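You operate a simulated robot arm through the tools that you are given. There is no shell and no other tool.

You are at the controls of a simulated robot arm. One attempt, no reset.

JOB
Open the air valves on presses one and two and set each gauge to 5 bar.
Fine: touch no other control.

It is judged by the outcome, as a careful person would: the job done as asked, and still so three seconds after it is handed in. It fails if anything else is knocked over, pushed out of place, dropped, spilled or broken.

ROBOT AND FRAMES
A 6-joint arm with a two-finger gripper, fixed in place. Base frame: the origin is on the floor under the middle of its stand, x ahead of it, y to its left, z up. Readings come in m, rad, newtons and seconds.
It reaches about 1.572 m from its shoulder. Its first joint turns from -2.897 to 2.897 rad. Payload 2.45 kg.
The tool frame sits at the grasp point between the pads (the TCP): z along the fingers, y along the line on which they close. The tips reach 0.02 m beyond it. The gripper opens to 0.14 m; its body begins 0.168 m behind the TCP.
Orientation is that of the tool frame in the base frame, as a unit quaternion [w, x, y, z]. With the fingers straight down and closing along the base's y, the tool's x points along the base's -x, its y along +y and its z along -z.

CONTROLS
- The arm moves only by the tool drive_tool. Its arguments are lists of equal length, an entry for each row: "claw": the closure in counts, from 0 (fully open) to 255 (shut); "translation": the shift along the tool's x, y, z in m, a list of three; "angular": the turn, a rotation vector about the tool's x, y, z in rad, a list of three. In form: {"claw": [claw, ...], "translation": [[dx, dy, dz], ...], "angular": [[wx, wy, wz], ...]}. A call has 1 to 20 rows; each row is the pose to reach, as a shift and turn from the pose commanded when the call began, along the tool's axes at that moment. Rows are played at 5 a second. More than 0.05 m and 0.15 rad between two rows, or a gripper value outside its range, and nothing of the call is played. Where a pose cannot be reached the arm comes as near as it can. A force on the tool above 40 N (or 10 N above the force at the start of the call, whichever is more), or a blocked arm, ends the call early, and 0.2 s more pass. The fingers move at their own pace (about 0.045 m/s each) and stop on an object; they squeeze with about 30 N. The grip force told is the motor's: it shows also when the fingers shut on nothing. Time passes only in rows, and 0.2 s behind the last, so rows that repeat a pose let the fingers close. It gives the time, the measured TCP pose, the force on the tool (base axes), the opening and the grip force at its end, in the units of the frame above (readings bear some noise), with the torque about the TCP (base axes, N m) and any sound that the robot's microphone picked up.
- Cameras (640 x 400 px; columns grow to the right, rows downward): "scene" is fixed at [0.2187, -0.5006, 1.657]; the picture's right is [0.12, -0.99, 0.00], its down [-0.46, -0.06, -0.89] and it looks along [0.88, 0.11, -0.46] (base axes); focal length 214 px, centre (320, 200). "wrist" rides on the gripper at [0.078, 0.011, -0.209] in the tool frame; the picture's right is [-0.14, 0.99, 0.00], its down [-0.92, -0.13, -0.37] and it looks along [-0.36, -0.05, 0.93] (tool axes); focal length 280 px, centre (320, 200). There is no depth. A picture from a camera that has moved, and an enlarged one, comes with that camera's place and axes in the base frame and with its lens.
- capture(camera): a new picture of that camera. The clock stands still meanwhile.
- inspect(camera, box): a new picture of the part [left, top, right, bottom] of that camera's present view, enlarged. The clock stands still meanwhile.
- job_done(): hands the job in; it is judged then, once.

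Nothing tells you positions but the pictures and the camera data. Unless the task says otherwise, let go and move clear before handing in.

The tools are called after "Emit:" by a JSON object that holds its "method" and its "body". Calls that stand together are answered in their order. drive_tool: Moves the arm, as the interface text tells. Its arguments: {"type":"object","properties":{"claw":{"type":"array"},"translation":{"type":"array"},"angular":{"type":"array"}},"required":["claw","translation","angular"]} The other tools are called the same way: capture (camera) takes a picture; inspect (camera, box) takes an enlarged picture of a part of a camera's view; job_done () hands the job in.

At the start:

```text
time: 0.0
tool_pos: [0.5796, -0.298, 1.3969]
tcp_rot: [0.001, 0.0, 1.0, -0.001]
wrist_force: [-0.1, 0.8, -0.4]
wrist_torque: [0.0, 0.0, 0.01]
grip_width: 0.14
grasp_force: 0.0
```

scene: 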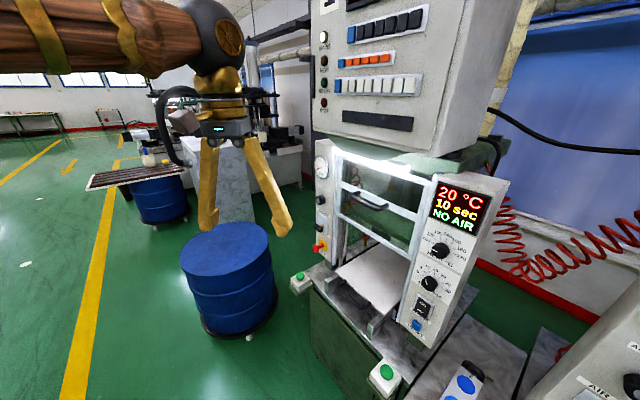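
wrist: 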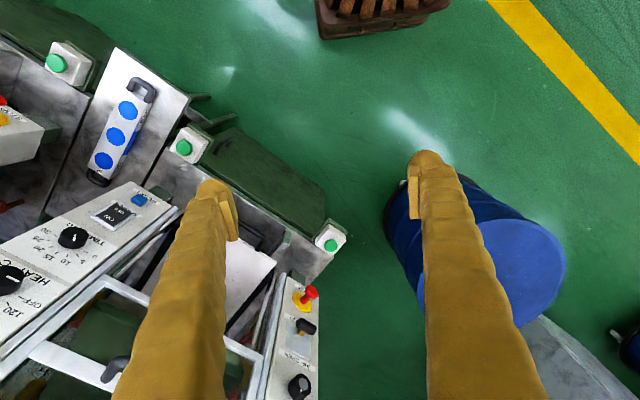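

I see a press with a control panel ("NO AIR") straight ahead, with a gauge and knobs on its left panel, and part of a second press at lower right. I'll look closer at these before moving.

Emit:
{"method": "inspect", "body": {"camera": "scene", "box": [280, 130, 440, 290]}}

Emit:
{"method": "inspect", "body": {"camera": "scene", "box": [480, 250, 640, 400]}}

Emit:
{"method": "inspect", "body": {"camera": "scene", "box": [380, 160, 540, 360]}}

Emit:
{"method": "inspect", "body": {"camera": "wrist", "box": [240, 250, 360, 400]}}

Emit:
{"method": "inspect", "body": {"camera": "wrist", "box": [0, 60, 200, 260]}}

```text
2.50 times, centred on (360, 210) of scene
camera zoom: at [0.2187, -0.5006, 1.657], right [0.12, -0.99, 0.0], down [-0.46, -0.06, -0.89], along [0.88, 0.11, -0.46], focal length 536 px, centre (220, 175)
```

zoom: 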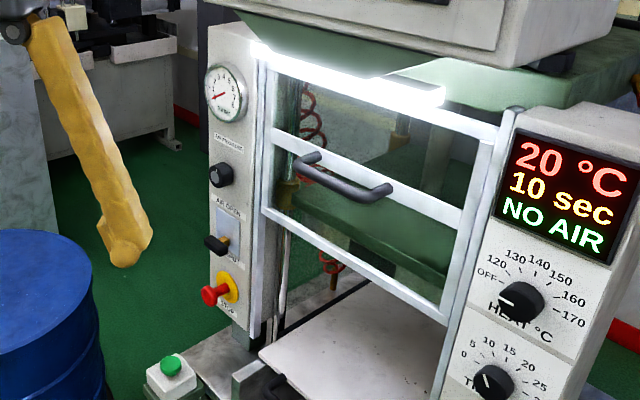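

```text
2.67 times, centred on (560, 325) of scene
camera zoom: at [0.2187, -0.5006, 1.657], right [0.12, -0.99, 0.0], down [-0.46, -0.06, -0.89], along [0.88, 0.11, -0.46], focal length 572 px, centre (-320, -133)
```

zoom: 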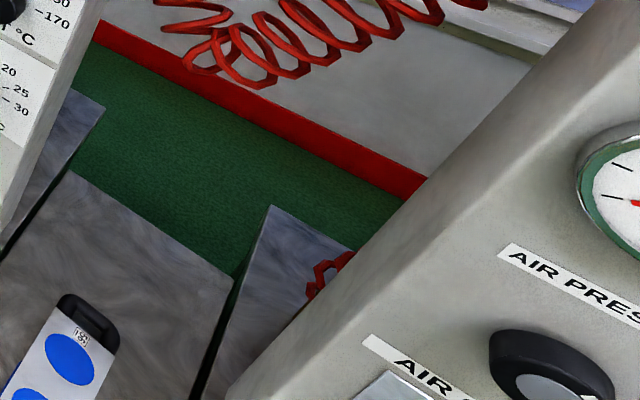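

```text
2.00 times, centred on (460, 260) of scene
camera zoom: at [0.2187, -0.5006, 1.657], right [0.12, -0.99, 0.0], down [-0.46, -0.06, -0.89], along [0.88, 0.11, -0.46], focal length 429 px, centre (40, 80)
```

zoom: 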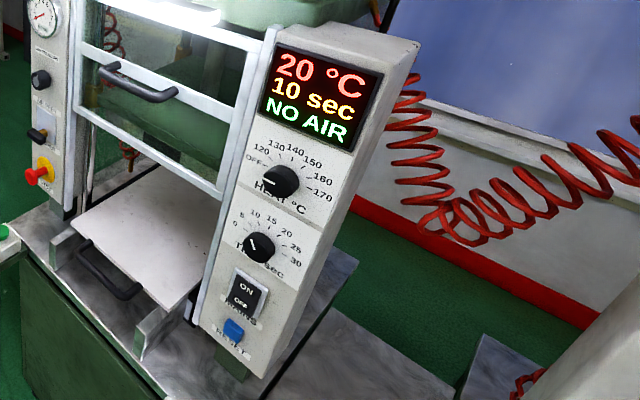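

```text
2.67 times, centred on (300, 325) of wrist
camera zoom: at [0.5007, -0.2857, 1.6047], right [0.14, 0.99, 0.0], down [0.92, -0.13, 0.37], along [0.37, -0.05, -0.93], focal length 748 px, centre (373, -133)
```

zoom: 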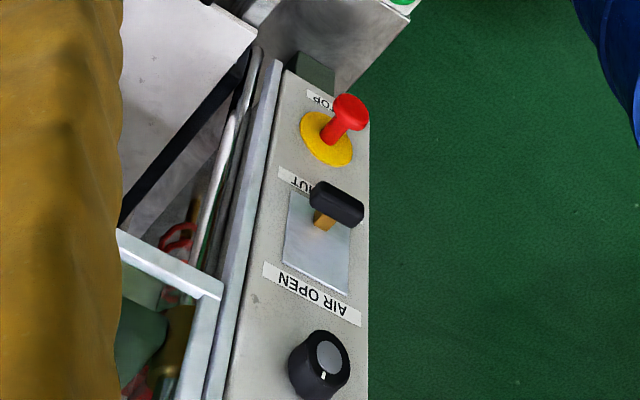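

```text
2.00 times, centred on (100, 160) of wrist
camera zoom: at [0.5007, -0.2857, 1.6047], right [0.14, 0.99, 0.0], down [0.92, -0.13, 0.37], along [0.37, -0.05, -0.93], focal length 561 px, centre (760, 280)
```

zoom: 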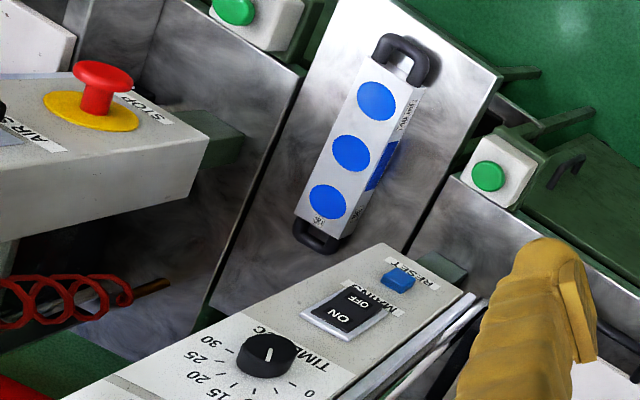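

Emit:
{"method": "inspect", "body": {"camera": "scene", "box": [300, 0, 540, 150]}}

Emit:
{"method": "inspect", "body": {"camera": "scene", "box": [70, 60, 320, 216]}}

Emit:
{"method": "inspect", "body": {"camera": "scene", "box": [306, 145, 346, 170]}}

Emit:
{"method": "inspect", "body": {"camera": "scene", "box": [560, 300, 640, 400]}}

Emit:
{"method": "inspect", "body": {"camera": "wrist", "box": [0, 0, 320, 200]}}

```text
2.67 times, centred on (420, 75) of scene
camera zoom: at [0.2187, -0.5006, 1.657], right [0.12, -0.99, 0.0], down [-0.46, -0.06, -0.89], along [0.88, 0.11, -0.46], focal length 572 px, centre (53, 533)
```

zoom: 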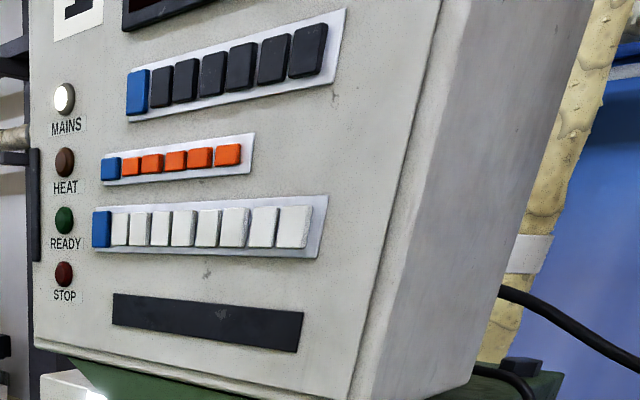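

```text
2.56 times, centred on (195, 138) of scene
camera zoom: at [0.2187, -0.5006, 1.657], right [0.12, -0.99, 0.0], down [-0.46, -0.06, -0.89], along [0.88, 0.11, -0.46], focal length 549 px, centre (640, 359)
```

zoom: 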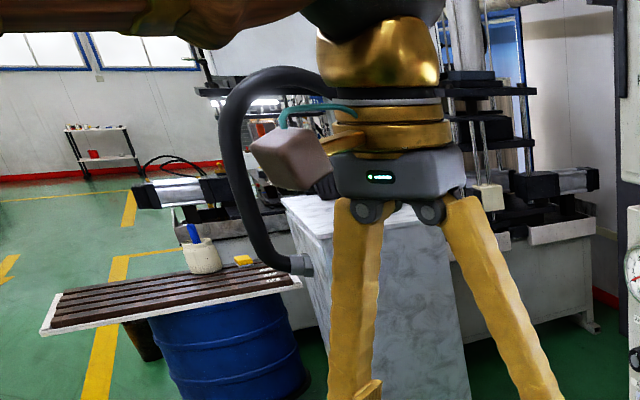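

```text
16.00 times, centred on (326, 158) of scene
camera zoom: at [0.2187, -0.5006, 1.657], right [0.12, -0.99, 0.0], down [-0.46, -0.06, -0.89], along [0.88, 0.11, -0.46], focal length 3432 px, centre (224, 880)
```

zoom: 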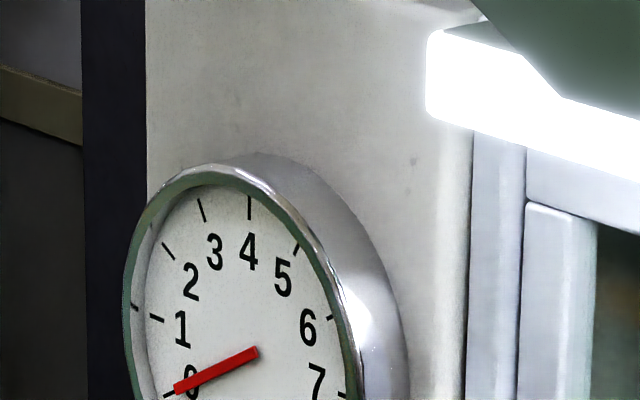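

```text
4.00 times, centred on (600, 350) of scene
camera zoom: at [0.2187, -0.5006, 1.657], right [0.12, -0.99, 0.0], down [-0.46, -0.06, -0.89], along [0.88, 0.11, -0.46], focal length 858 px, centre (-800, -400)
```

zoom: 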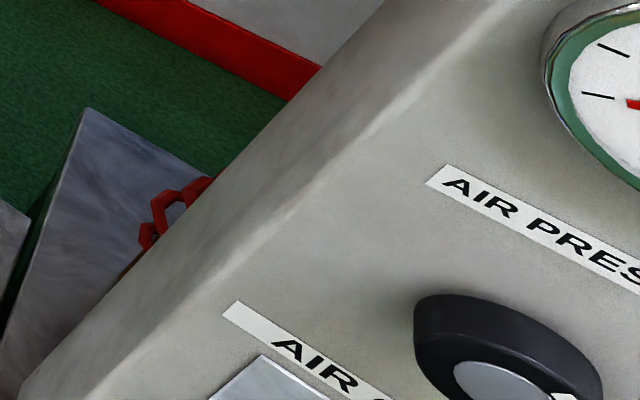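

```text
2.00 times, centred on (160, 100) of wrist
camera zoom: at [0.5007, -0.2857, 1.6047], right [0.14, 0.99, 0.0], down [0.92, -0.13, 0.37], along [0.37, -0.05, -0.93], focal length 561 px, centre (640, 400)
```

zoom: 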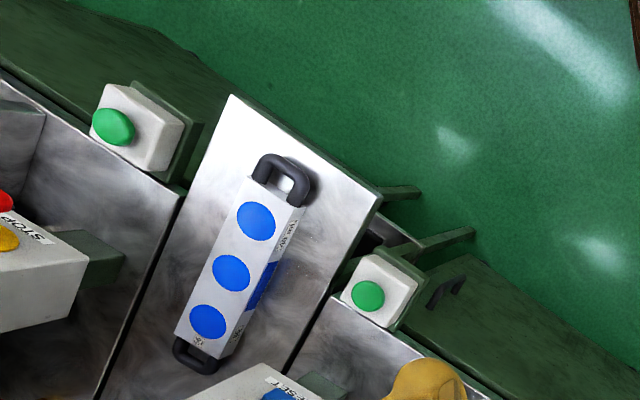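

Press one is ahead: its left panel has the gauge (needle at 0), the pressure knob at about (1.05, -0.40, 1.22), the air lever at about (1.03, -0.39, 1.09) and a red stop below. Press two's panel seems to sit at about (0.46, -1.02). I'll turn the tool in place to face the press row, with the fingers horizontal, so I can look at the panel squarely.

Emit:
{"method": "drive_tool", "body": {"claw": [0, 0, 0, 0, 0, 0], "translation": [[0, 0, 0], [0, 0, 0], [0, 0, 0], [0, 0, 0], [0, 0, 0], [0, 0, 0]], "angular": [[0, 0, 0.13], [0, 0, 0.26], [0, 0, 0.39], [0, 0, 0.52], [0, 0, 0.65], [0, 0, 0.77]]}}

```text
time: 1.4
tool_pos: [0.5773, -0.2971, 1.3958]
tcp_rot: [0.0, 0.376, 0.926, 0.0]
wrist_force: [0.1, 0.1, -0.2]
wrist_torque: [-0.01, -0.03, 0.0]
grip_width: 0.14
grasp_force: 0.0
```

The yaw worked as expected. Next I'll tilt the fingers up to horizontal, facing the press.

Emit:
{"method": "drive_tool", "body": {"claw": [0, 0, 0, 0, 0, 0, 0, 0, 0, 0, 0], "translation": [[0, 0, 0], [0, 0, 0], [0, 0, 0], [0, 0, 0], [0, 0, 0], [0, 0, 0], [0, 0, 0], [0, 0, 0], [0, 0, 0], [0, 0, 0], [0, 0, 0]], "angular": [[0, -0.145, 0], [0, -0.29, 0], [0, -0.435, 0], [0, -0.58, 0], [0, -0.725, 0], [0, -0.87, 0], [0, -1.015, 0], [0, -1.16, 0], [0, -1.305, 0], [0, -1.45, 0], [0, -1.571, 0]]}}

Emit:
{"method": "capture", "body": {"camera": "scene"}}

Emit:
{"method": "capture", "body": {"camera": "wrist"}}

```text
time: 3.8
tool_pos: [0.5841, -0.2939, 1.3958]
tcp_rot: [0.656, 0.263, 0.657, -0.263]
wrist_force: [0.6, -0.7, 0.8]
wrist_torque: [0.05, 0.05, 0.01]
grip_width: 0.1401
grasp_force: 0.1
```

```text
taken
```

scene: 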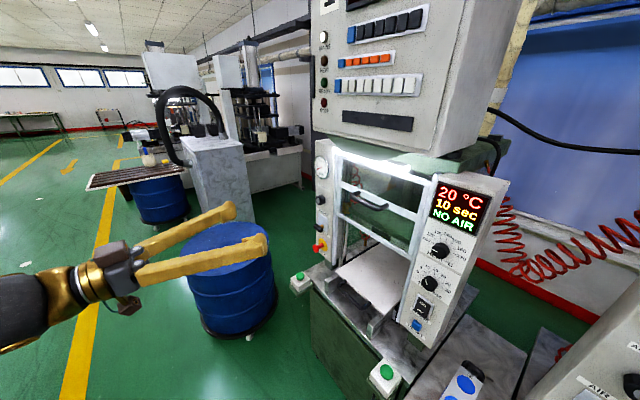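

```text
taken
camera wrist: at [0.4386, -0.1398, 1.3165], right [0.68, 0.72, 0.14], down [-0.36, 0.16, 0.92], along [0.64, -0.68, 0.37], focal length 280 px, centre (320, 200)
```

wrist: 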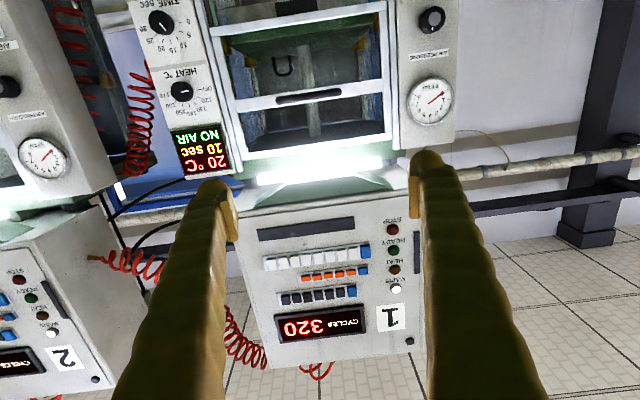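

Press 1 and press 2 are now confirmed by their number plates; the picture is upside down because the camera rides below the tool. I'll move to about 0.2 m in front of press one's left panel for a close look.

Emit:
{"method": "drive_tool", "body": {"claw": [0, 0, 0, 0, 0, 0, 0, 0, 0, 0], "translation": [[0.02, 0.025, 0.02], [0.04, 0.05, 0.04], [0.06, 0.075, 0.06], [0.08, 0.1, 0.08], [0.1, 0.125, 0.1], [0.12, 0.15, 0.12], [0.14, 0.175, 0.14], [0.16, 0.2, 0.16], [0.18, 0.225, 0.18], [0.196, 0.25, 0.2]], "angular": [[0, 0, 0], [0, 0, 0], [0, 0, 0], [0, 0, 0], [0, 0, 0], [0, 0, 0], [0, 0, 0], [0, 0, 0], [0, 0, 0], [0, 0, 0]]}}

Emit:
{"method": "capture", "body": {"camera": "scene"}}

Emit:
{"method": "capture", "body": {"camera": "wrist"}}

```text
time: 6.0
tool_pos: [0.8965, -0.2568, 1.2022]
tcp_rot: [0.656, 0.265, 0.655, -0.265]
wrist_force: [0.4, 0.4, -0.5]
wrist_torque: [0.0, 0.0, -0.02]
grip_width: 0.1399
grasp_force: 0.0
```

```text
taken
```

scene: 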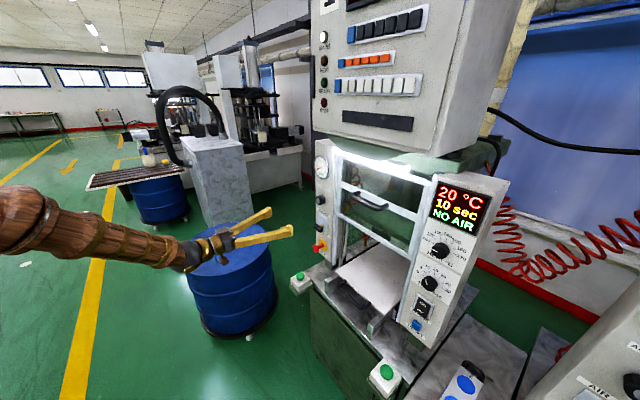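

```text
taken
camera wrist: at [0.7549, -0.1036, 1.1233], right [0.69, 0.71, 0.14], down [-0.35, 0.16, 0.92], along [0.63, -0.68, 0.37], focal length 280 px, centre (320, 200)
```

wrist: 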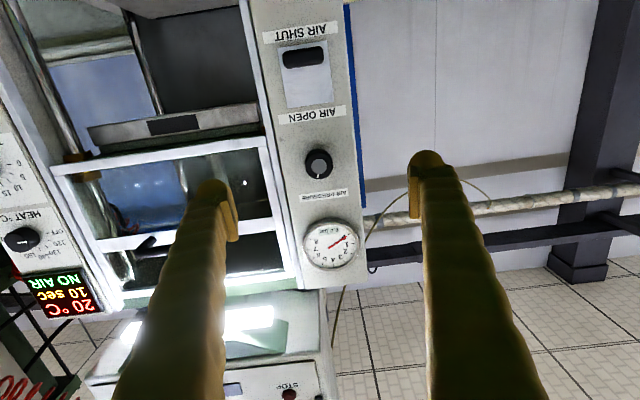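

Emit:
{"method": "inspect", "body": {"camera": "wrist", "box": [250, 0, 378, 80]}}

Emit:
{"method": "inspect", "body": {"camera": "wrist", "box": [260, 120, 388, 200]}}

Emit:
{"method": "inspect", "body": {"camera": "wrist", "box": [270, 195, 398, 275]}}

Emit:
{"method": "inspect", "body": {"camera": "scene", "box": [290, 180, 354, 260]}}

```text
5.00 times, centred on (314, 40) of wrist
camera zoom: at [0.7549, -0.1036, 1.1233], right [0.69, 0.71, 0.14], down [-0.35, 0.16, 0.92], along [0.63, -0.68, 0.37], focal length 1402 px, centre (350, 1000)
```

zoom: 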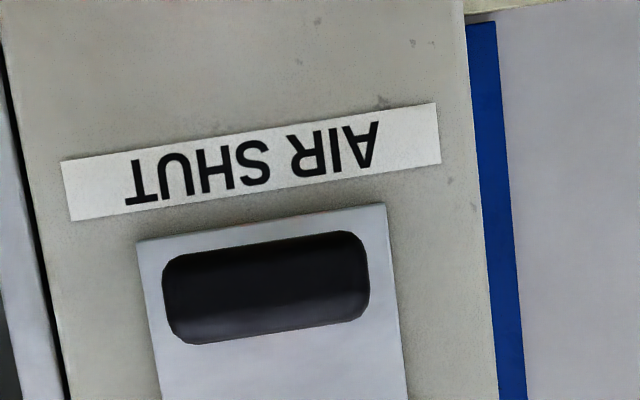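

```text
5.00 times, centred on (324, 160) of wrist
camera zoom: at [0.7549, -0.1036, 1.1233], right [0.69, 0.71, 0.14], down [-0.35, 0.16, 0.92], along [0.63, -0.68, 0.37], focal length 1402 px, centre (300, 400)
```

zoom: 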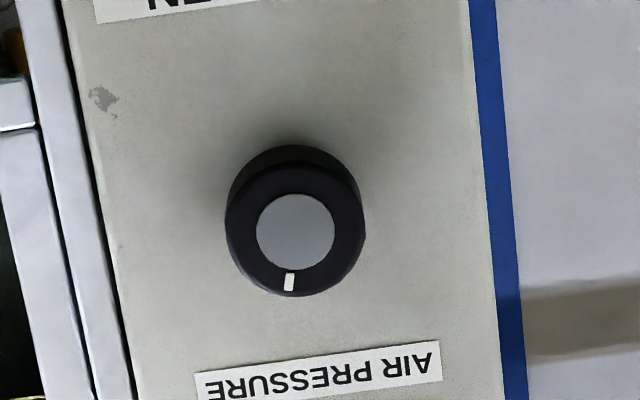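

```text
5.00 times, centred on (334, 235) of wrist
camera zoom: at [0.7549, -0.1036, 1.1233], right [0.69, 0.71, 0.14], down [-0.35, 0.16, 0.92], along [0.63, -0.68, 0.37], focal length 1402 px, centre (250, 25)
```

zoom: 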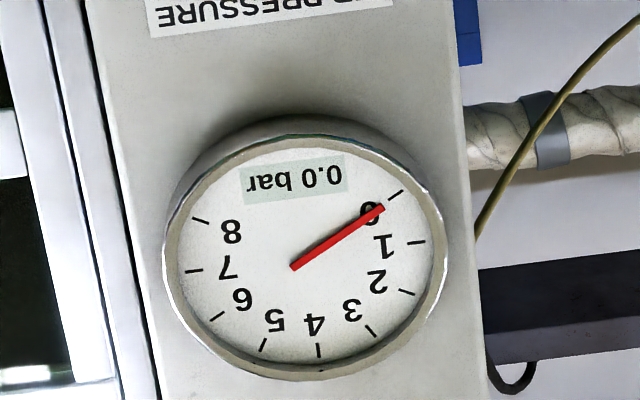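

```text
5.00 times, centred on (322, 220) of scene
camera zoom: at [0.2187, -0.5006, 1.657], right [0.12, -0.99, 0.0], down [-0.46, -0.06, -0.89], along [0.88, 0.11, -0.46], focal length 1072 px, centre (310, 100)
```

zoom: 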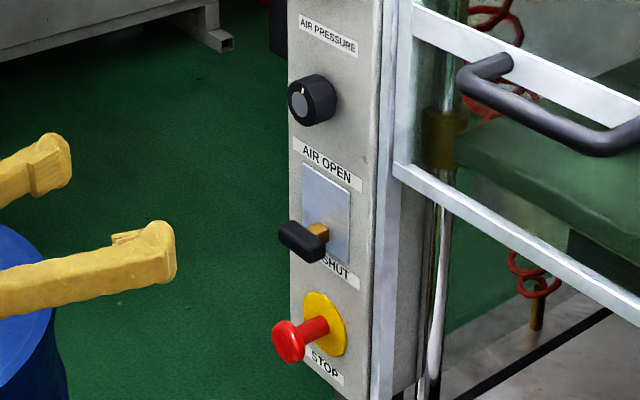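

The gauge has a digital readout (0.0 bar), and the air lever is a short black bar at about (1.03, -0.39, 1.085), in the SHUT position with OPEN above. The panel surface is about 0.22 m ahead of the TCP. I'll shut the gripper and drop to about z = 1.04, still well in front of the panel, to sit below the lever and above the red stop.

Emit:
{"method": "drive_tool", "body": {"claw": [255, 255, 255, 255, 255, 255, 255, 255, 255, 255], "translation": [[0.02, -0.001, 0], [0.04, -0.002, 0], [0.06, -0.004, 0], [0.08, -0.004, 0], [0.1, -0.004, 0], [0.12, -0.004, 0], [0.14, -0.004, 0], [0.16, -0.004, 0], [0.162, -0.004, 0], [0.162, -0.004, 0]], "angular": [[0, 0, 0], [0, 0, 0], [0, 0, 0], [0, 0, 0], [0, 0, 0], [0, 0, 0], [0, 0, 0], [0, 0, 0], [0, 0, 0], [0, 0, 0]]}}

Emit:
{"method": "capture", "body": {"camera": "wrist"}}

Emit:
{"method": "inspect", "body": {"camera": "scene", "box": [220, 170, 380, 270]}}

```text
time: 8.2
tool_pos: [0.8939, -0.2595, 1.0393]
tcp_rot: [0.656, 0.266, 0.654, -0.266]
wrist_force: [0.0, 0.2, 0.1]
wrist_torque: [-0.05, -0.01, -0.02]
grip_width: 0.0001
grasp_force: 29.5
```

```text
taken
camera wrist: at [0.7522, -0.1062, 0.9596], right [0.69, 0.71, 0.14], down [-0.35, 0.17, 0.92], along [0.63, -0.68, 0.37], focal length 280 px, centre (320, 200)
```

wrist: 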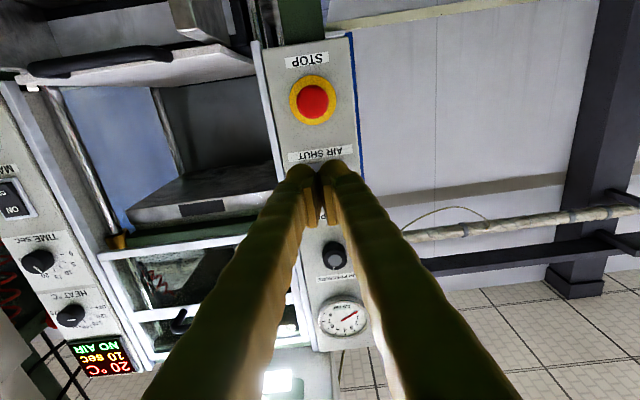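

```text
4.00 times, centred on (300, 220) of scene
camera zoom: at [0.2187, -0.5006, 1.657], right [0.12, -0.99, 0.0], down [-0.46, -0.06, -0.89], along [0.88, 0.11, -0.46], focal length 858 px, centre (400, 120)
```

zoom: 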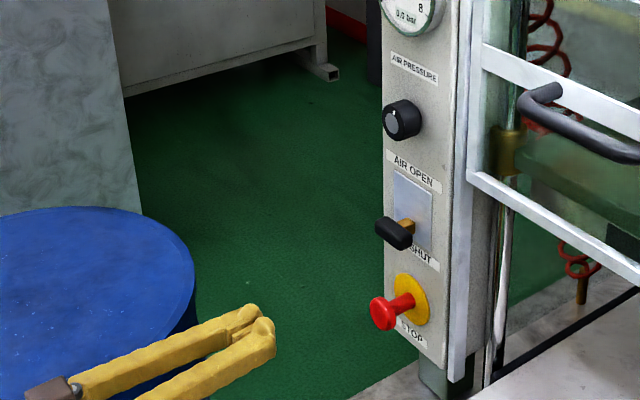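

The closed fingers are level with the gap between the STOP button (z ≈ 0.974) and the lever. I'll advance part way and check the alignment.

Emit:
{"method": "drive_tool", "body": {"claw": [255, 255, 255, 255, 255], "translation": [[0, 0, 0.035], [0, 0, 0.07], [0, 0, 0.1], [0, 0, 0.13], [0, 0, 0.14]], "angular": [[0, 0, 0], [0, 0, 0], [0, 0, 0], [0, 0, 0], [0, 0, 0]]}}

Emit:
{"method": "capture", "body": {"camera": "wrist"}}

Emit:
{"method": "inspect", "body": {"camera": "scene", "box": [274, 200, 354, 250]}}

```text
time: 9.4
tool_pos: [0.9941, -0.3572, 1.0392]
tcp_rot: [0.656, 0.265, 0.655, -0.265]
wrist_force: [0.3, 0.6, -0.9]
wrist_torque: [0.02, 0.01, -0.05]
grip_width: 0.0
grasp_force: 29.0
```

```text
taken
camera wrist: at [0.8522, -0.2031, 0.96], right [0.69, 0.71, 0.14], down [-0.35, 0.17, 0.92], along [0.63, -0.68, 0.37], focal length 280 px, centre (320, 200)
```

wrist: 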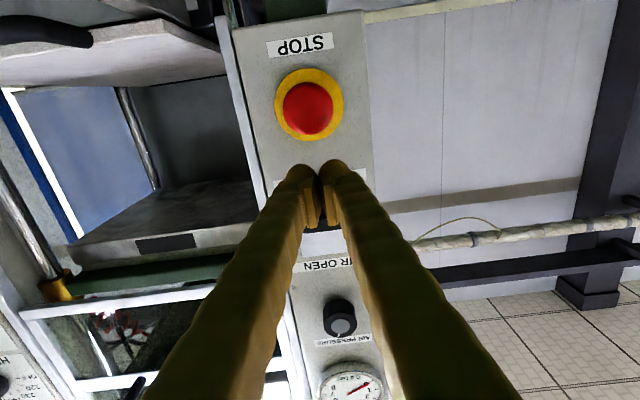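

```text
8.00 times, centred on (314, 225) of scene
camera zoom: at [0.2187, -0.5006, 1.657], right [0.12, -0.99, 0.0], down [-0.46, -0.06, -0.89], along [0.88, 0.11, -0.46], focal length 1716 px, centre (368, 0)
```

zoom: 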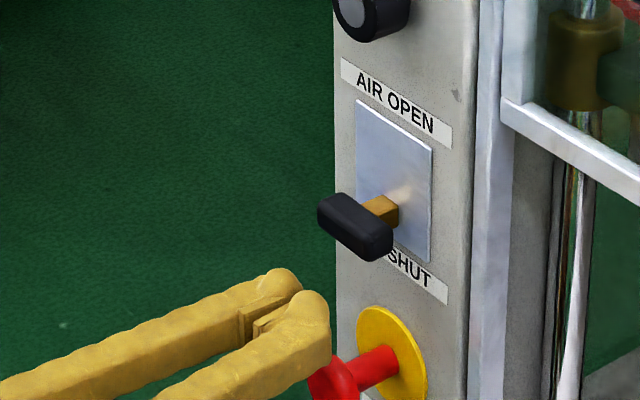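

The fingertips line up below the lever and above the stop. I'll move in the last ~4.5 cm so the tips are beneath the bar.

Emit:
{"method": "drive_tool", "body": {"claw": [255, 255, 255], "translation": [[0, 0, 0.02], [0, 0, 0.035], [0, 0, 0.043]], "angular": [[0, 0, 0], [0, 0, 0], [0, 0, 0]]}}

Emit:
{"method": "inspect", "body": {"camera": "scene", "box": [274, 200, 354, 250]}}

Emit:
{"method": "capture", "body": {"camera": "wrist"}}

```text
time: 10.2
tool_pos: [1.0257, -0.3874, 1.0381]
tcp_rot: [0.656, 0.266, 0.655, -0.265]
wrist_force: [-0.4, 0.4, -0.2]
wrist_torque: [0.02, -0.01, 0.01]
grip_width: 0.0001
grasp_force: 29.4
```

```text
8.00 times, centred on (314, 225) of scene
camera zoom: at [0.2187, -0.5006, 1.657], right [0.12, -0.99, 0.0], down [-0.46, -0.06, -0.89], along [0.88, 0.11, -0.46], focal length 1716 px, centre (368, 0)
```

zoom: 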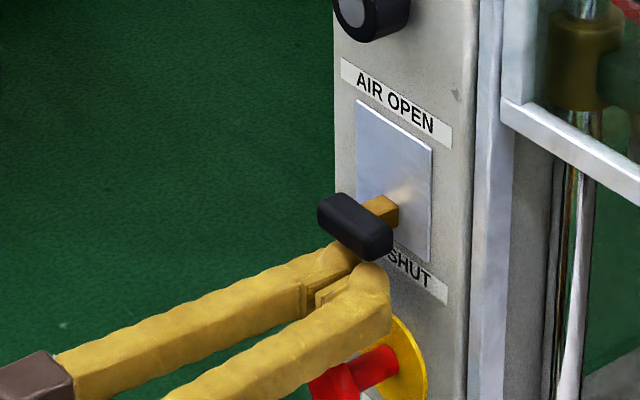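

```text
taken
camera wrist: at [0.8832, -0.2338, 0.9599], right [0.69, 0.71, 0.14], down [-0.35, 0.16, 0.92], along [0.63, -0.68, 0.37], focal length 280 px, centre (320, 200)
```

wrist: 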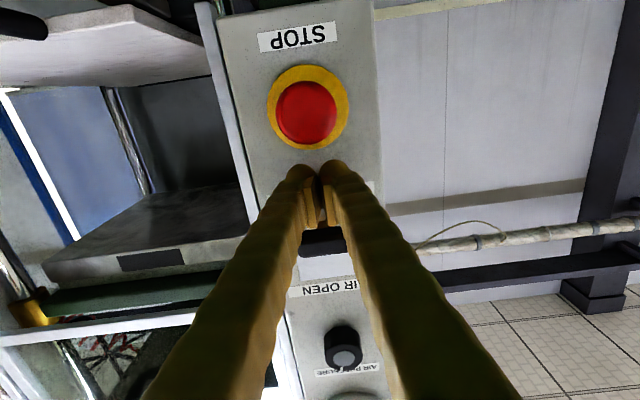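

Tips are now under the bar. I'll raise slowly to push the lever up toward OPEN.

Emit:
{"method": "drive_tool", "body": {"claw": [255, 255, 255, 255, 255, 255], "translation": [[-0.008, 0, 0], [-0.016, 0, 0], [-0.024, 0, 0], [-0.032, 0, 0], [-0.04, 0, 0], [-0.048, 0, 0]], "angular": [[0, 0, 0], [0, 0, 0], [0, 0, 0], [0, 0, 0], [0, 0, 0], [0, 0, 0]]}}

Emit:
{"method": "inspect", "body": {"camera": "scene", "box": [274, 200, 354, 250]}}

Emit:
{"method": "capture", "body": {"camera": "wrist"}}

```text
time: 11.6
tool_pos: [1.0259, -0.3855, 1.0866]
tcp_rot: [0.656, 0.265, 0.655, -0.265]
wrist_force: [0.0, 0.5, 1.3]
wrist_torque: [-0.03, 0.01, 0.0]
grip_width: 0.0002
grasp_force: 29.3
```

```text
8.00 times, centred on (314, 225) of scene
camera zoom: at [0.2187, -0.5006, 1.657], right [0.12, -0.99, 0.0], down [-0.46, -0.06, -0.89], along [0.88, 0.11, -0.46], focal length 1716 px, centre (368, 0)
```

zoom: 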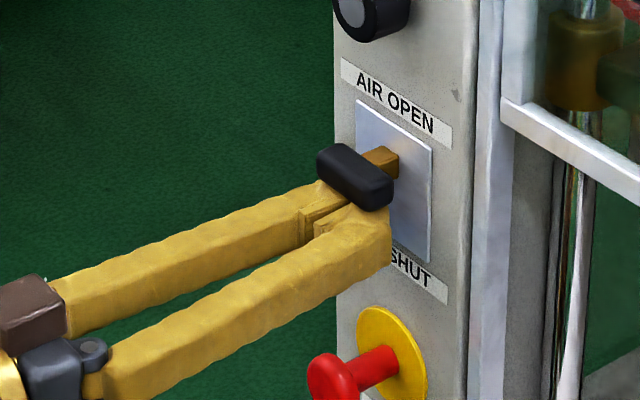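

```text
taken
camera wrist: at [0.8839, -0.2335, 1.0083], right [0.69, 0.71, 0.14], down [-0.35, 0.17, 0.92], along [0.63, -0.68, 0.37], focal length 280 px, centre (320, 200)
```

wrist: 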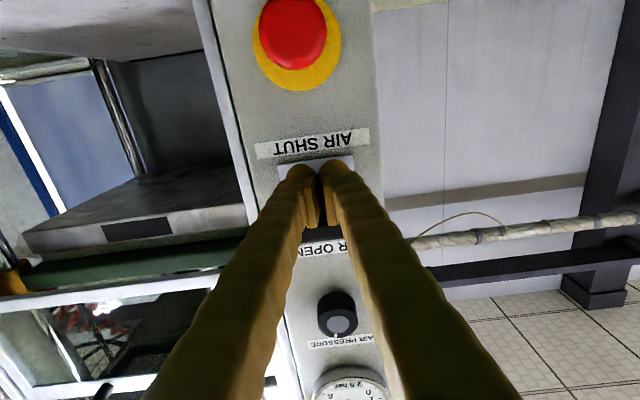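

The lever slides up with almost no force. Continuing gently until it reaches the top of its travel.

Emit:
{"method": "drive_tool", "body": {"claw": [255, 255, 255], "translation": [[-0.005, 0, 0], [-0.01, 0, 0], [-0.014, 0, 0]], "angular": [[0, 0, 0], [0, 0, 0], [0, 0, 0]]}}

Emit:
{"method": "inspect", "body": {"camera": "scene", "box": [274, 200, 354, 250]}}

Emit:
{"method": "inspect", "body": {"camera": "scene", "box": [300, 145, 500, 270]}}

```text
time: 12.4
tool_pos: [1.0248, -0.3862, 1.0957]
tcp_rot: [0.654, 0.266, 0.657, -0.265]
wrist_force: [-9.7, 4.9, -35.9]
wrist_torque: [0.16, 0.03, 0.0]
grip_width: 0.0061
grasp_force: 29.5
```

```text
8.00 times, centred on (314, 225) of scene
camera zoom: at [0.2187, -0.5006, 1.657], right [0.12, -0.99, 0.0], down [-0.46, -0.06, -0.89], along [0.88, 0.11, -0.46], focal length 1716 px, centre (368, 0)
```

zoom: 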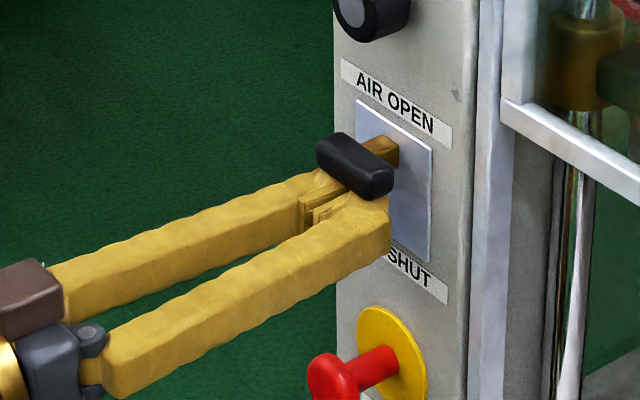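

```text
3.20 times, centred on (400, 208) of scene
camera zoom: at [0.2187, -0.5006, 1.657], right [0.12, -0.99, 0.0], down [-0.46, -0.06, -0.89], along [0.88, 0.11, -0.46], focal length 686 px, centre (64, 176)
```

zoom: 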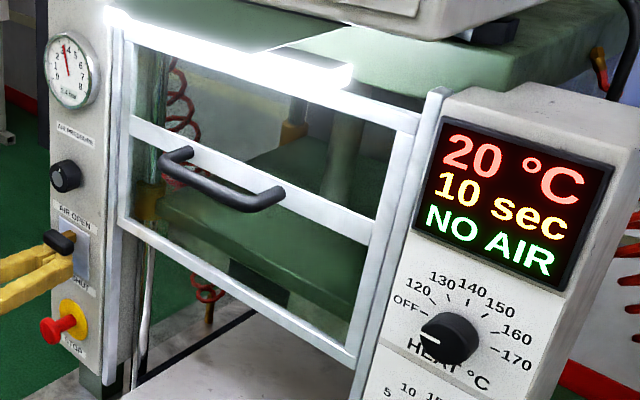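

The lever hit its upper stop and the gauge has risen to about 3.5–4. I'll ease off downward and back away, then read the gauge.

Emit:
{"method": "drive_tool", "body": {"claw": [255, 255, 255, 255, 255, 255, 255, 255], "translation": [[0.012, 0, 0], [0.022, 0, 0], [0.022, 0, -0.03], [0.022, 0, -0.06], [0.022, 0, -0.09], [0.022, 0, -0.12], [0.022, 0, -0.15], [0.022, 0, -0.17]], "angular": [[0, 0, 0], [0, 0, 0], [0, 0, 0], [0, 0, 0], [0, 0, 0], [0, 0, 0], [0, 0, 0], [0, 0, 0]]}}

Emit:
{"method": "capture", "body": {"camera": "wrist"}}

Emit:
{"method": "inspect", "body": {"camera": "scene", "box": [302, 145, 350, 265]}}

Emit:
{"method": "inspect", "body": {"camera": "scene", "box": [306, 150, 338, 182]}}

```text
time: 14.2
tool_pos: [0.9042, -0.2691, 1.0793]
tcp_rot: [0.656, 0.266, 0.654, -0.266]
wrist_force: [0.5, 0.0, -0.4]
wrist_torque: [-0.01, 0.01, -0.05]
grip_width: 0.0002
grasp_force: 29.5
```

```text
taken
camera wrist: at [0.7619, -0.1158, 0.9996], right [0.69, 0.71, 0.14], down [-0.35, 0.17, 0.92], along [0.63, -0.68, 0.37], focal length 280 px, centre (320, 200)
```

wrist: 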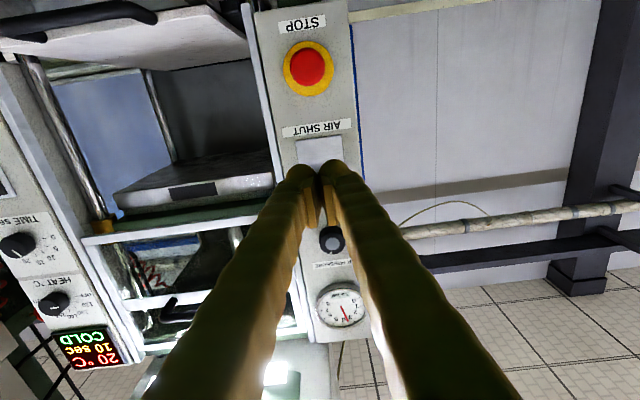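

```text
3.33 times, centred on (326, 205) of scene
camera zoom: at [0.2187, -0.5006, 1.657], right [0.12, -0.99, 0.0], down [-0.46, -0.06, -0.89], along [0.88, 0.11, -0.46], focal length 715 px, centre (300, 183)
```

zoom: 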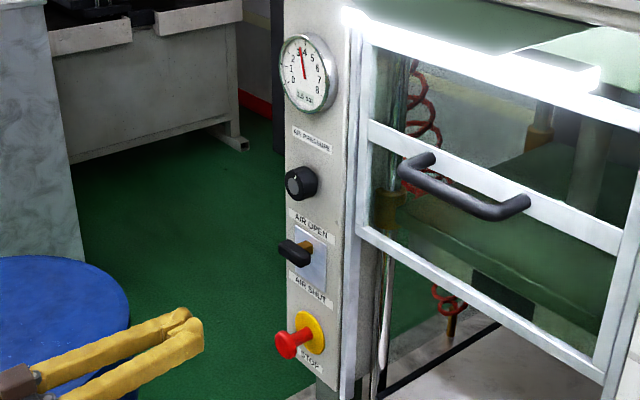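

```text
12.50 times, centred on (322, 166) of scene
camera zoom: at [0.2187, -0.5006, 1.657], right [0.12, -0.99, 0.0], down [-0.46, -0.06, -0.89], along [0.88, 0.11, -0.46], focal length 2681 px, centre (295, 625)
```

zoom: 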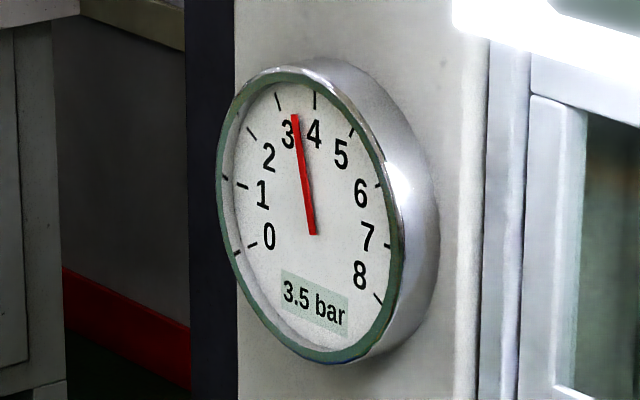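

Press one's valve is open (display now reads COLD) and its gauge reads 3.5 bar. Next I'll rise in front of its AIR PRESSURE knob at about z = 1.225 with the fingers open to about 8 cm.

Emit:
{"method": "drive_tool", "body": {"claw": [100, 100, 100, 100, 100, 100, 100, 100], "translation": [[-0.025, 0, 0], [-0.05, 0, 0], [-0.075, 0, 0], [-0.1, 0, 0], [-0.125, 0, 0], [-0.146, 0, 0], [-0.146, 0, 0], [-0.146, 0, 0]], "angular": [[0, 0, 0], [0, 0, 0], [0, 0, 0], [0, 0, 0], [0, 0, 0], [0, 0, 0], [0, 0, 0], [0, 0, 0]]}}

Emit:
{"method": "capture", "body": {"camera": "wrist"}}

Emit:
{"method": "inspect", "body": {"camera": "scene", "box": [250, 150, 350, 230]}}

```text
time: 16.0
tool_pos: [0.904, -0.2678, 1.2258]
tcp_rot: [0.656, 0.266, 0.654, -0.265]
wrist_force: [0.6, 0.9, 0.9]
wrist_torque: [-0.03, 0.0, -0.01]
grip_width: 0.0851
grasp_force: 0.0
```

```text
taken
camera wrist: at [0.762, -0.1149, 1.1466], right [0.69, 0.71, 0.14], down [-0.35, 0.17, 0.92], along [0.63, -0.68, 0.37], focal length 280 px, centre (320, 200)
```

wrist: 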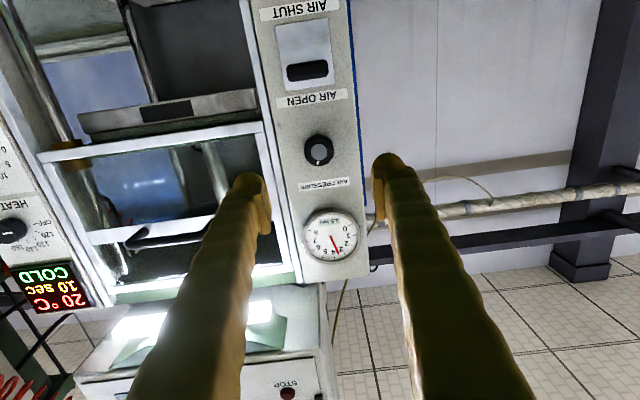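

```text
5.00 times, centred on (300, 190) of scene
camera zoom: at [0.2187, -0.5006, 1.657], right [0.12, -0.99, 0.0], down [-0.46, -0.06, -0.89], along [0.88, 0.11, -0.46], focal length 1072 px, centre (420, 250)
```

zoom: 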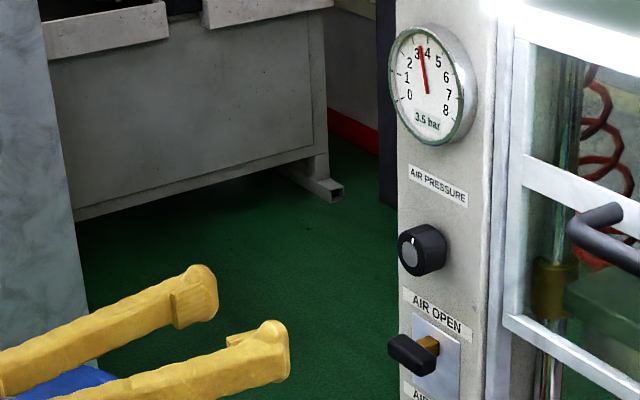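

The knob axis is aligned with the TCP to within a few millimetres. I'll advance so the pads straddle it without touching the panel.

Emit:
{"method": "drive_tool", "body": {"claw": [100, 100, 100, 100, 100, 100], "translation": [[0, 0, 0.035], [0, 0, 0.07], [0, 0, 0.105], [0, 0, 0.135], [0, 0, 0.16], [0, 0, 0.174]], "angular": [[0, 0, 0], [0, 0, 0], [0, 0, 0], [0, 0, 0], [0, 0, 0], [0, 0, 0]]}}

Emit:
{"method": "capture", "body": {"camera": "wrist"}}

Emit:
{"method": "inspect", "body": {"camera": "scene", "box": [270, 150, 370, 230]}}

```text
time: 17.4
tool_pos: [1.0271, -0.3902, 1.2247]
tcp_rot: [0.656, 0.267, 0.654, -0.266]
wrist_force: [-0.2, 0.5, -0.4]
wrist_torque: [-0.01, 0.0, -0.01]
grip_width: 0.0849
grasp_force: 0.2
```

```text
taken
camera wrist: at [0.8847, -0.2357, 1.1454], right [0.69, 0.71, 0.14], down [-0.35, 0.16, 0.92], along [0.63, -0.68, 0.37], focal length 280 px, centre (320, 200)
```

wrist: 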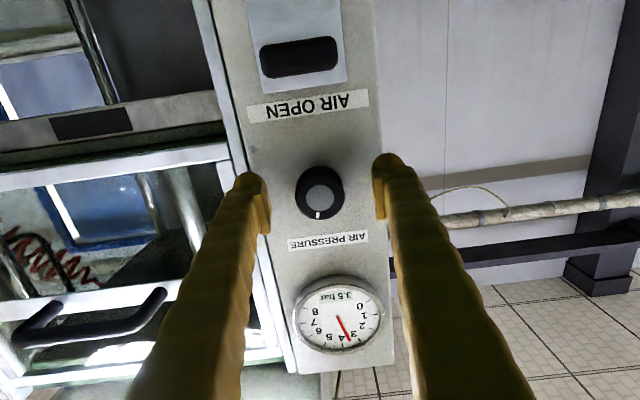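

```text
5.00 times, centred on (320, 190) of scene
camera zoom: at [0.2187, -0.5006, 1.657], right [0.12, -0.99, 0.0], down [-0.46, -0.06, -0.89], along [0.88, 0.11, -0.46], focal length 1072 px, centre (320, 250)
```

zoom: 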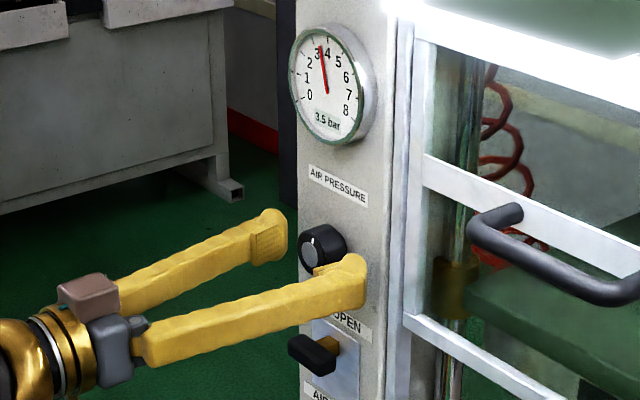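

Pads straddle the knob and it is centred. I'll close on it and check the gauge.

Emit:
{"method": "drive_tool", "body": {"claw": [150, 180, 220, 255, 255, 255], "translation": [[0, 0, 0], [0, 0, 0], [0, 0, 0], [0, 0, 0], [0, 0, 0], [0, 0, 0]], "angular": [[0, 0, 0], [0, 0, 0], [0, 0, 0], [0, 0, 0], [0, 0, 0], [0, 0, 0]]}}

Emit:
{"method": "inspect", "body": {"camera": "scene", "box": [290, 140, 370, 230]}}

Emit:
{"method": "capture", "body": {"camera": "wrist"}}

```text
time: 18.8
tool_pos: [1.0261, -0.3893, 1.2252]
tcp_rot: [0.656, 0.266, 0.655, -0.265]
wrist_force: [-4.8, -5.5, -0.8]
wrist_torque: [0.05, -0.01, -0.08]
grip_width: 0.0399
grasp_force: 45.5
```

```text
4.44 times, centred on (330, 185) of scene
camera zoom: at [0.2187, -0.5006, 1.657], right [0.12, -0.99, 0.0], down [-0.46, -0.06, -0.89], along [0.88, 0.11, -0.46], focal length 953 px, centre (276, 267)
```

zoom: 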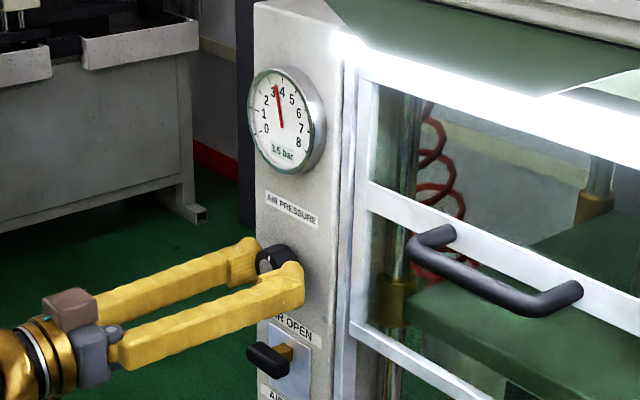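

```text
taken
camera wrist: at [0.8843, -0.2359, 1.1453], right [0.69, 0.71, 0.14], down [-0.35, 0.17, 0.92], along [0.63, -0.68, 0.37], focal length 280 px, centre (320, 200)
```

wrist: 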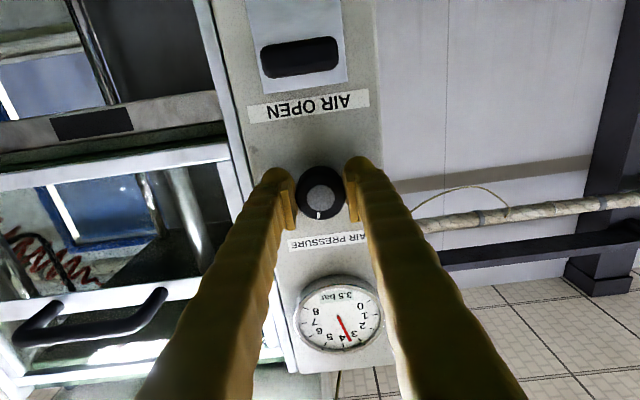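

The knob is gripped. I'll turn it clockwise about 0.3 rad and see how the gauge responds.

Emit:
{"method": "drive_tool", "body": {"claw": [255, 255, 255, 255], "translation": [[0, 0, 0], [0, 0, 0], [0, 0, 0], [0, 0, 0]], "angular": [[0, 0, 0.1], [0, 0, 0.2], [0, 0, 0.3], [0, 0, 0.3]]}}

Emit:
{"method": "inspect", "body": {"camera": "scene", "box": [306, 150, 338, 182]}}

Emit:
{"method": "capture", "body": {"camera": "wrist"}}

```text
time: 19.8
tool_pos: [1.027, -0.389, 1.2238]
tcp_rot: [0.688, 0.361, 0.608, -0.164]
wrist_force: [-33.0, 21.3, -8.2]
wrist_torque: [0.02, -0.05, -0.2]
grip_width: 0.0399
grasp_force: 45.2
```

```text
12.50 times, centred on (322, 166) of scene
camera zoom: at [0.2187, -0.5006, 1.657], right [0.12, -0.99, 0.0], down [-0.46, -0.06, -0.89], along [0.88, 0.11, -0.46], focal length 2681 px, centre (295, 625)
```

zoom: 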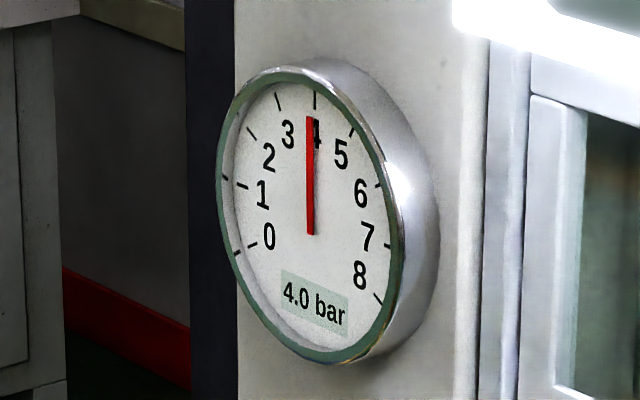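

```text
taken
camera wrist: at [0.9007, -0.219, 1.1524], right [0.63, 0.65, 0.43], down [-0.54, -0.03, 0.84], along [0.56, -0.76, 0.33], focal length 280 px, centre (320, 200)
```

wrist: 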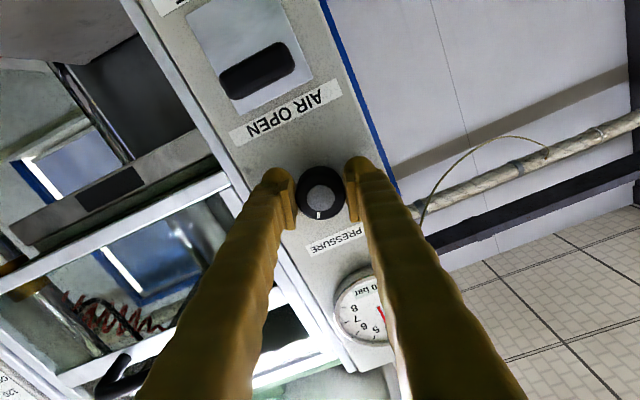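

Clockwise raises it: 0.3 rad took it from 3.5 to 4.0 bar. There is about 39 N of outward push, so I'll ease the tool back slightly before turning further.

Emit:
{"method": "drive_tool", "body": {"claw": [255, 255], "translation": [[0, 0, -0.002], [0, 0, -0.003]], "angular": [[0, 0, 0], [0, 0, 0]]}}

```text
time: 20.4
tool_pos: [1.0276, -0.3886, 1.2249]
tcp_rot: [0.688, 0.36, 0.608, -0.165]
wrist_force: [37.0, -19.3, 0.4]
wrist_torque: [0.07, 0.11, 0.1]
grip_width: 0.04
grasp_force: 45.3
```

Emit:
{"method": "drive_tool", "body": {"claw": [255, 255], "translation": [[0, 0, 0.0008], [0, 0, 0.0015]], "angular": [[0, 0, 0], [0, 0, 0]]}}

```text
time: 21.0
tool_pos: [1.0275, -0.3879, 1.2247]
tcp_rot: [0.688, 0.362, 0.607, -0.165]
wrist_force: [8.4, -7.5, -0.7]
wrist_torque: [0.05, 0.03, -0.06]
grip_width: 0.0397
grasp_force: 44.4
```

The stress is relieved, so I'll keep turning clockwise another 0.3 rad.

Emit:
{"method": "drive_tool", "body": {"claw": [255, 255, 255, 255], "translation": [[0, 0, 0], [0, 0, 0], [0, 0, 0], [0, 0, 0]], "angular": [[0, 0, 0.1], [0, 0, 0.2], [0, 0, 0.3], [0, 0, 0.3]]}}

Emit:
{"method": "inspect", "body": {"camera": "scene", "box": [306, 150, 338, 182]}}

```text
time: 21.5
tool_pos: [1.0271, -0.3894, 1.2242]
tcp_rot: [0.693, 0.406, 0.583, -0.12]
wrist_force: [-10.2, 0.5, -0.1]
wrist_torque: [0.0, -0.06, -0.16]
grip_width: 0.0398
grasp_force: 45.3
out of reach, approached as far as the arm can: row 2
stopped in row 2: the force on the tool passed its limit at 64 N (the readings are from after the stop); the commanded pose is now the measured one
```

```text
12.50 times, centred on (322, 166) of scene
camera zoom: at [0.2187, -0.5006, 1.657], right [0.12, -0.99, 0.0], down [-0.46, -0.06, -0.89], along [0.88, 0.11, -0.46], focal length 2681 px, centre (295, 625)
```

zoom: 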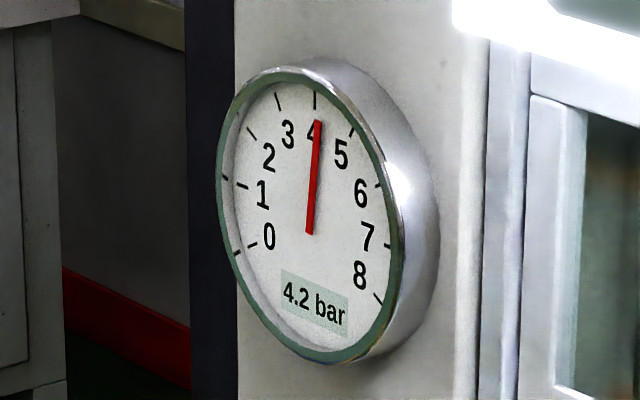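

The wrist reached its rotation limit with the gauge at 4.2 bar. I'll release, back off, turn the tool back about 0.8 rad and re-grip the knob.

Emit:
{"method": "drive_tool", "body": {"claw": [220, 180, 140, 100, 100, 100], "translation": [[0, 0, 0], [0, 0, 0], [0, 0, 0], [0, 0, 0], [0, 0, 0], [0, 0, 0]], "angular": [[0, 0, 0], [0, 0, 0], [0, 0, 0], [0, 0, 0], [0, 0, 0], [0, 0, 0]]}}

Emit:
{"method": "inspect", "body": {"camera": "scene", "box": [306, 150, 338, 182]}}

```text
time: 22.9
tool_pos: [1.0281, -0.3885, 1.2252]
tcp_rot: [0.694, 0.406, 0.583, -0.12]
wrist_force: [-0.4, -0.9, -0.2]
wrist_torque: [-0.01, 0.01, 0.0]
grip_width: 0.0848
grasp_force: 0.0
```

```text
12.50 times, centred on (322, 166) of scene
camera zoom: at [0.2187, -0.5006, 1.657], right [0.12, -0.99, 0.0], down [-0.46, -0.06, -0.89], along [0.88, 0.11, -0.46], focal length 2681 px, centre (295, 625)
```

zoom: 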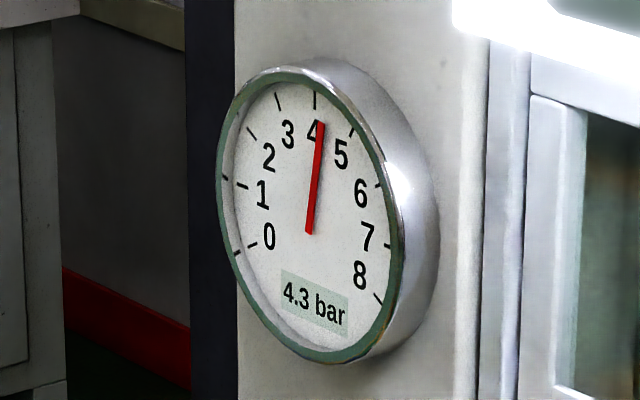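

Emit:
{"method": "drive_tool", "body": {"claw": [100, 100, 100, 100, 100, 100, 100, 100], "translation": [[0, 0, -0.035], [0, 0, -0.06], [0, 0, -0.06], [0, 0, -0.06], [0, 0, -0.06], [0, 0, -0.06], [0, 0, -0.06], [0, 0, -0.06]], "angular": [[0, 0, 0], [0, 0, -0.13], [0, 0, -0.26], [0, 0, -0.39], [0, 0, -0.52], [0, 0, -0.65], [0, 0, -0.78], [0, 0, -0.85]]}}

Emit:
{"method": "capture", "body": {"camera": "wrist"}}

Emit:
{"method": "inspect", "body": {"camera": "scene", "box": [250, 145, 370, 225]}}

```text
time: 24.7
tool_pos: [0.9843, -0.3466, 1.2245]
tcp_rot: [0.582, 0.13, 0.699, -0.395]
wrist_force: [0.4, 0.9, -0.9]
wrist_torque: [-0.01, 0.0, -0.05]
grip_width: 0.0853
grasp_force: 0.1
```

```text
taken
camera wrist: at [0.8212, -0.2139, 1.1505], right [0.68, 0.69, -0.27], down [-0.08, 0.43, 0.9], along [0.73, -0.59, 0.35], focal length 280 px, centre (320, 200)
```

wrist: 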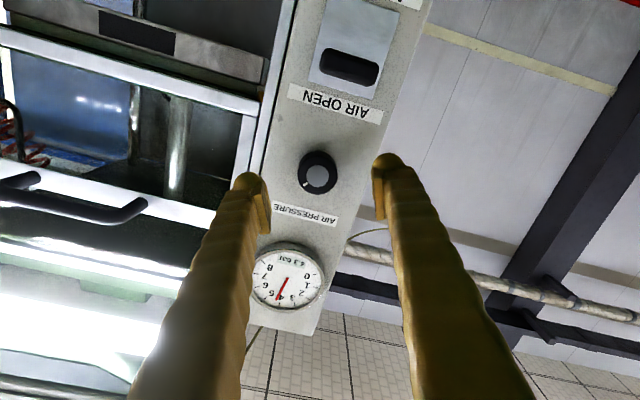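

```text
5.00 times, centred on (310, 185) of scene
camera zoom: at [0.2187, -0.5006, 1.657], right [0.12, -0.99, 0.0], down [-0.46, -0.06, -0.89], along [0.88, 0.11, -0.46], focal length 1072 px, centre (370, 275)
```

zoom: 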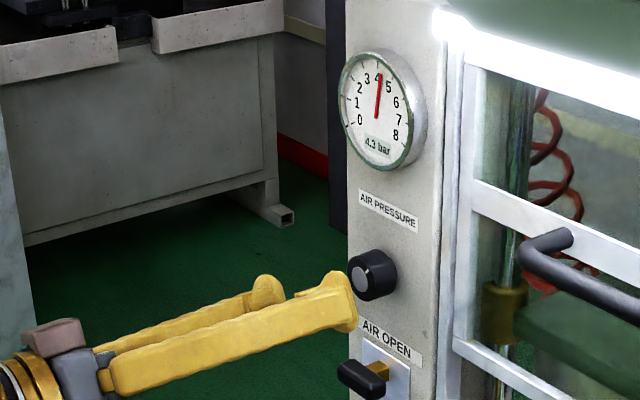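

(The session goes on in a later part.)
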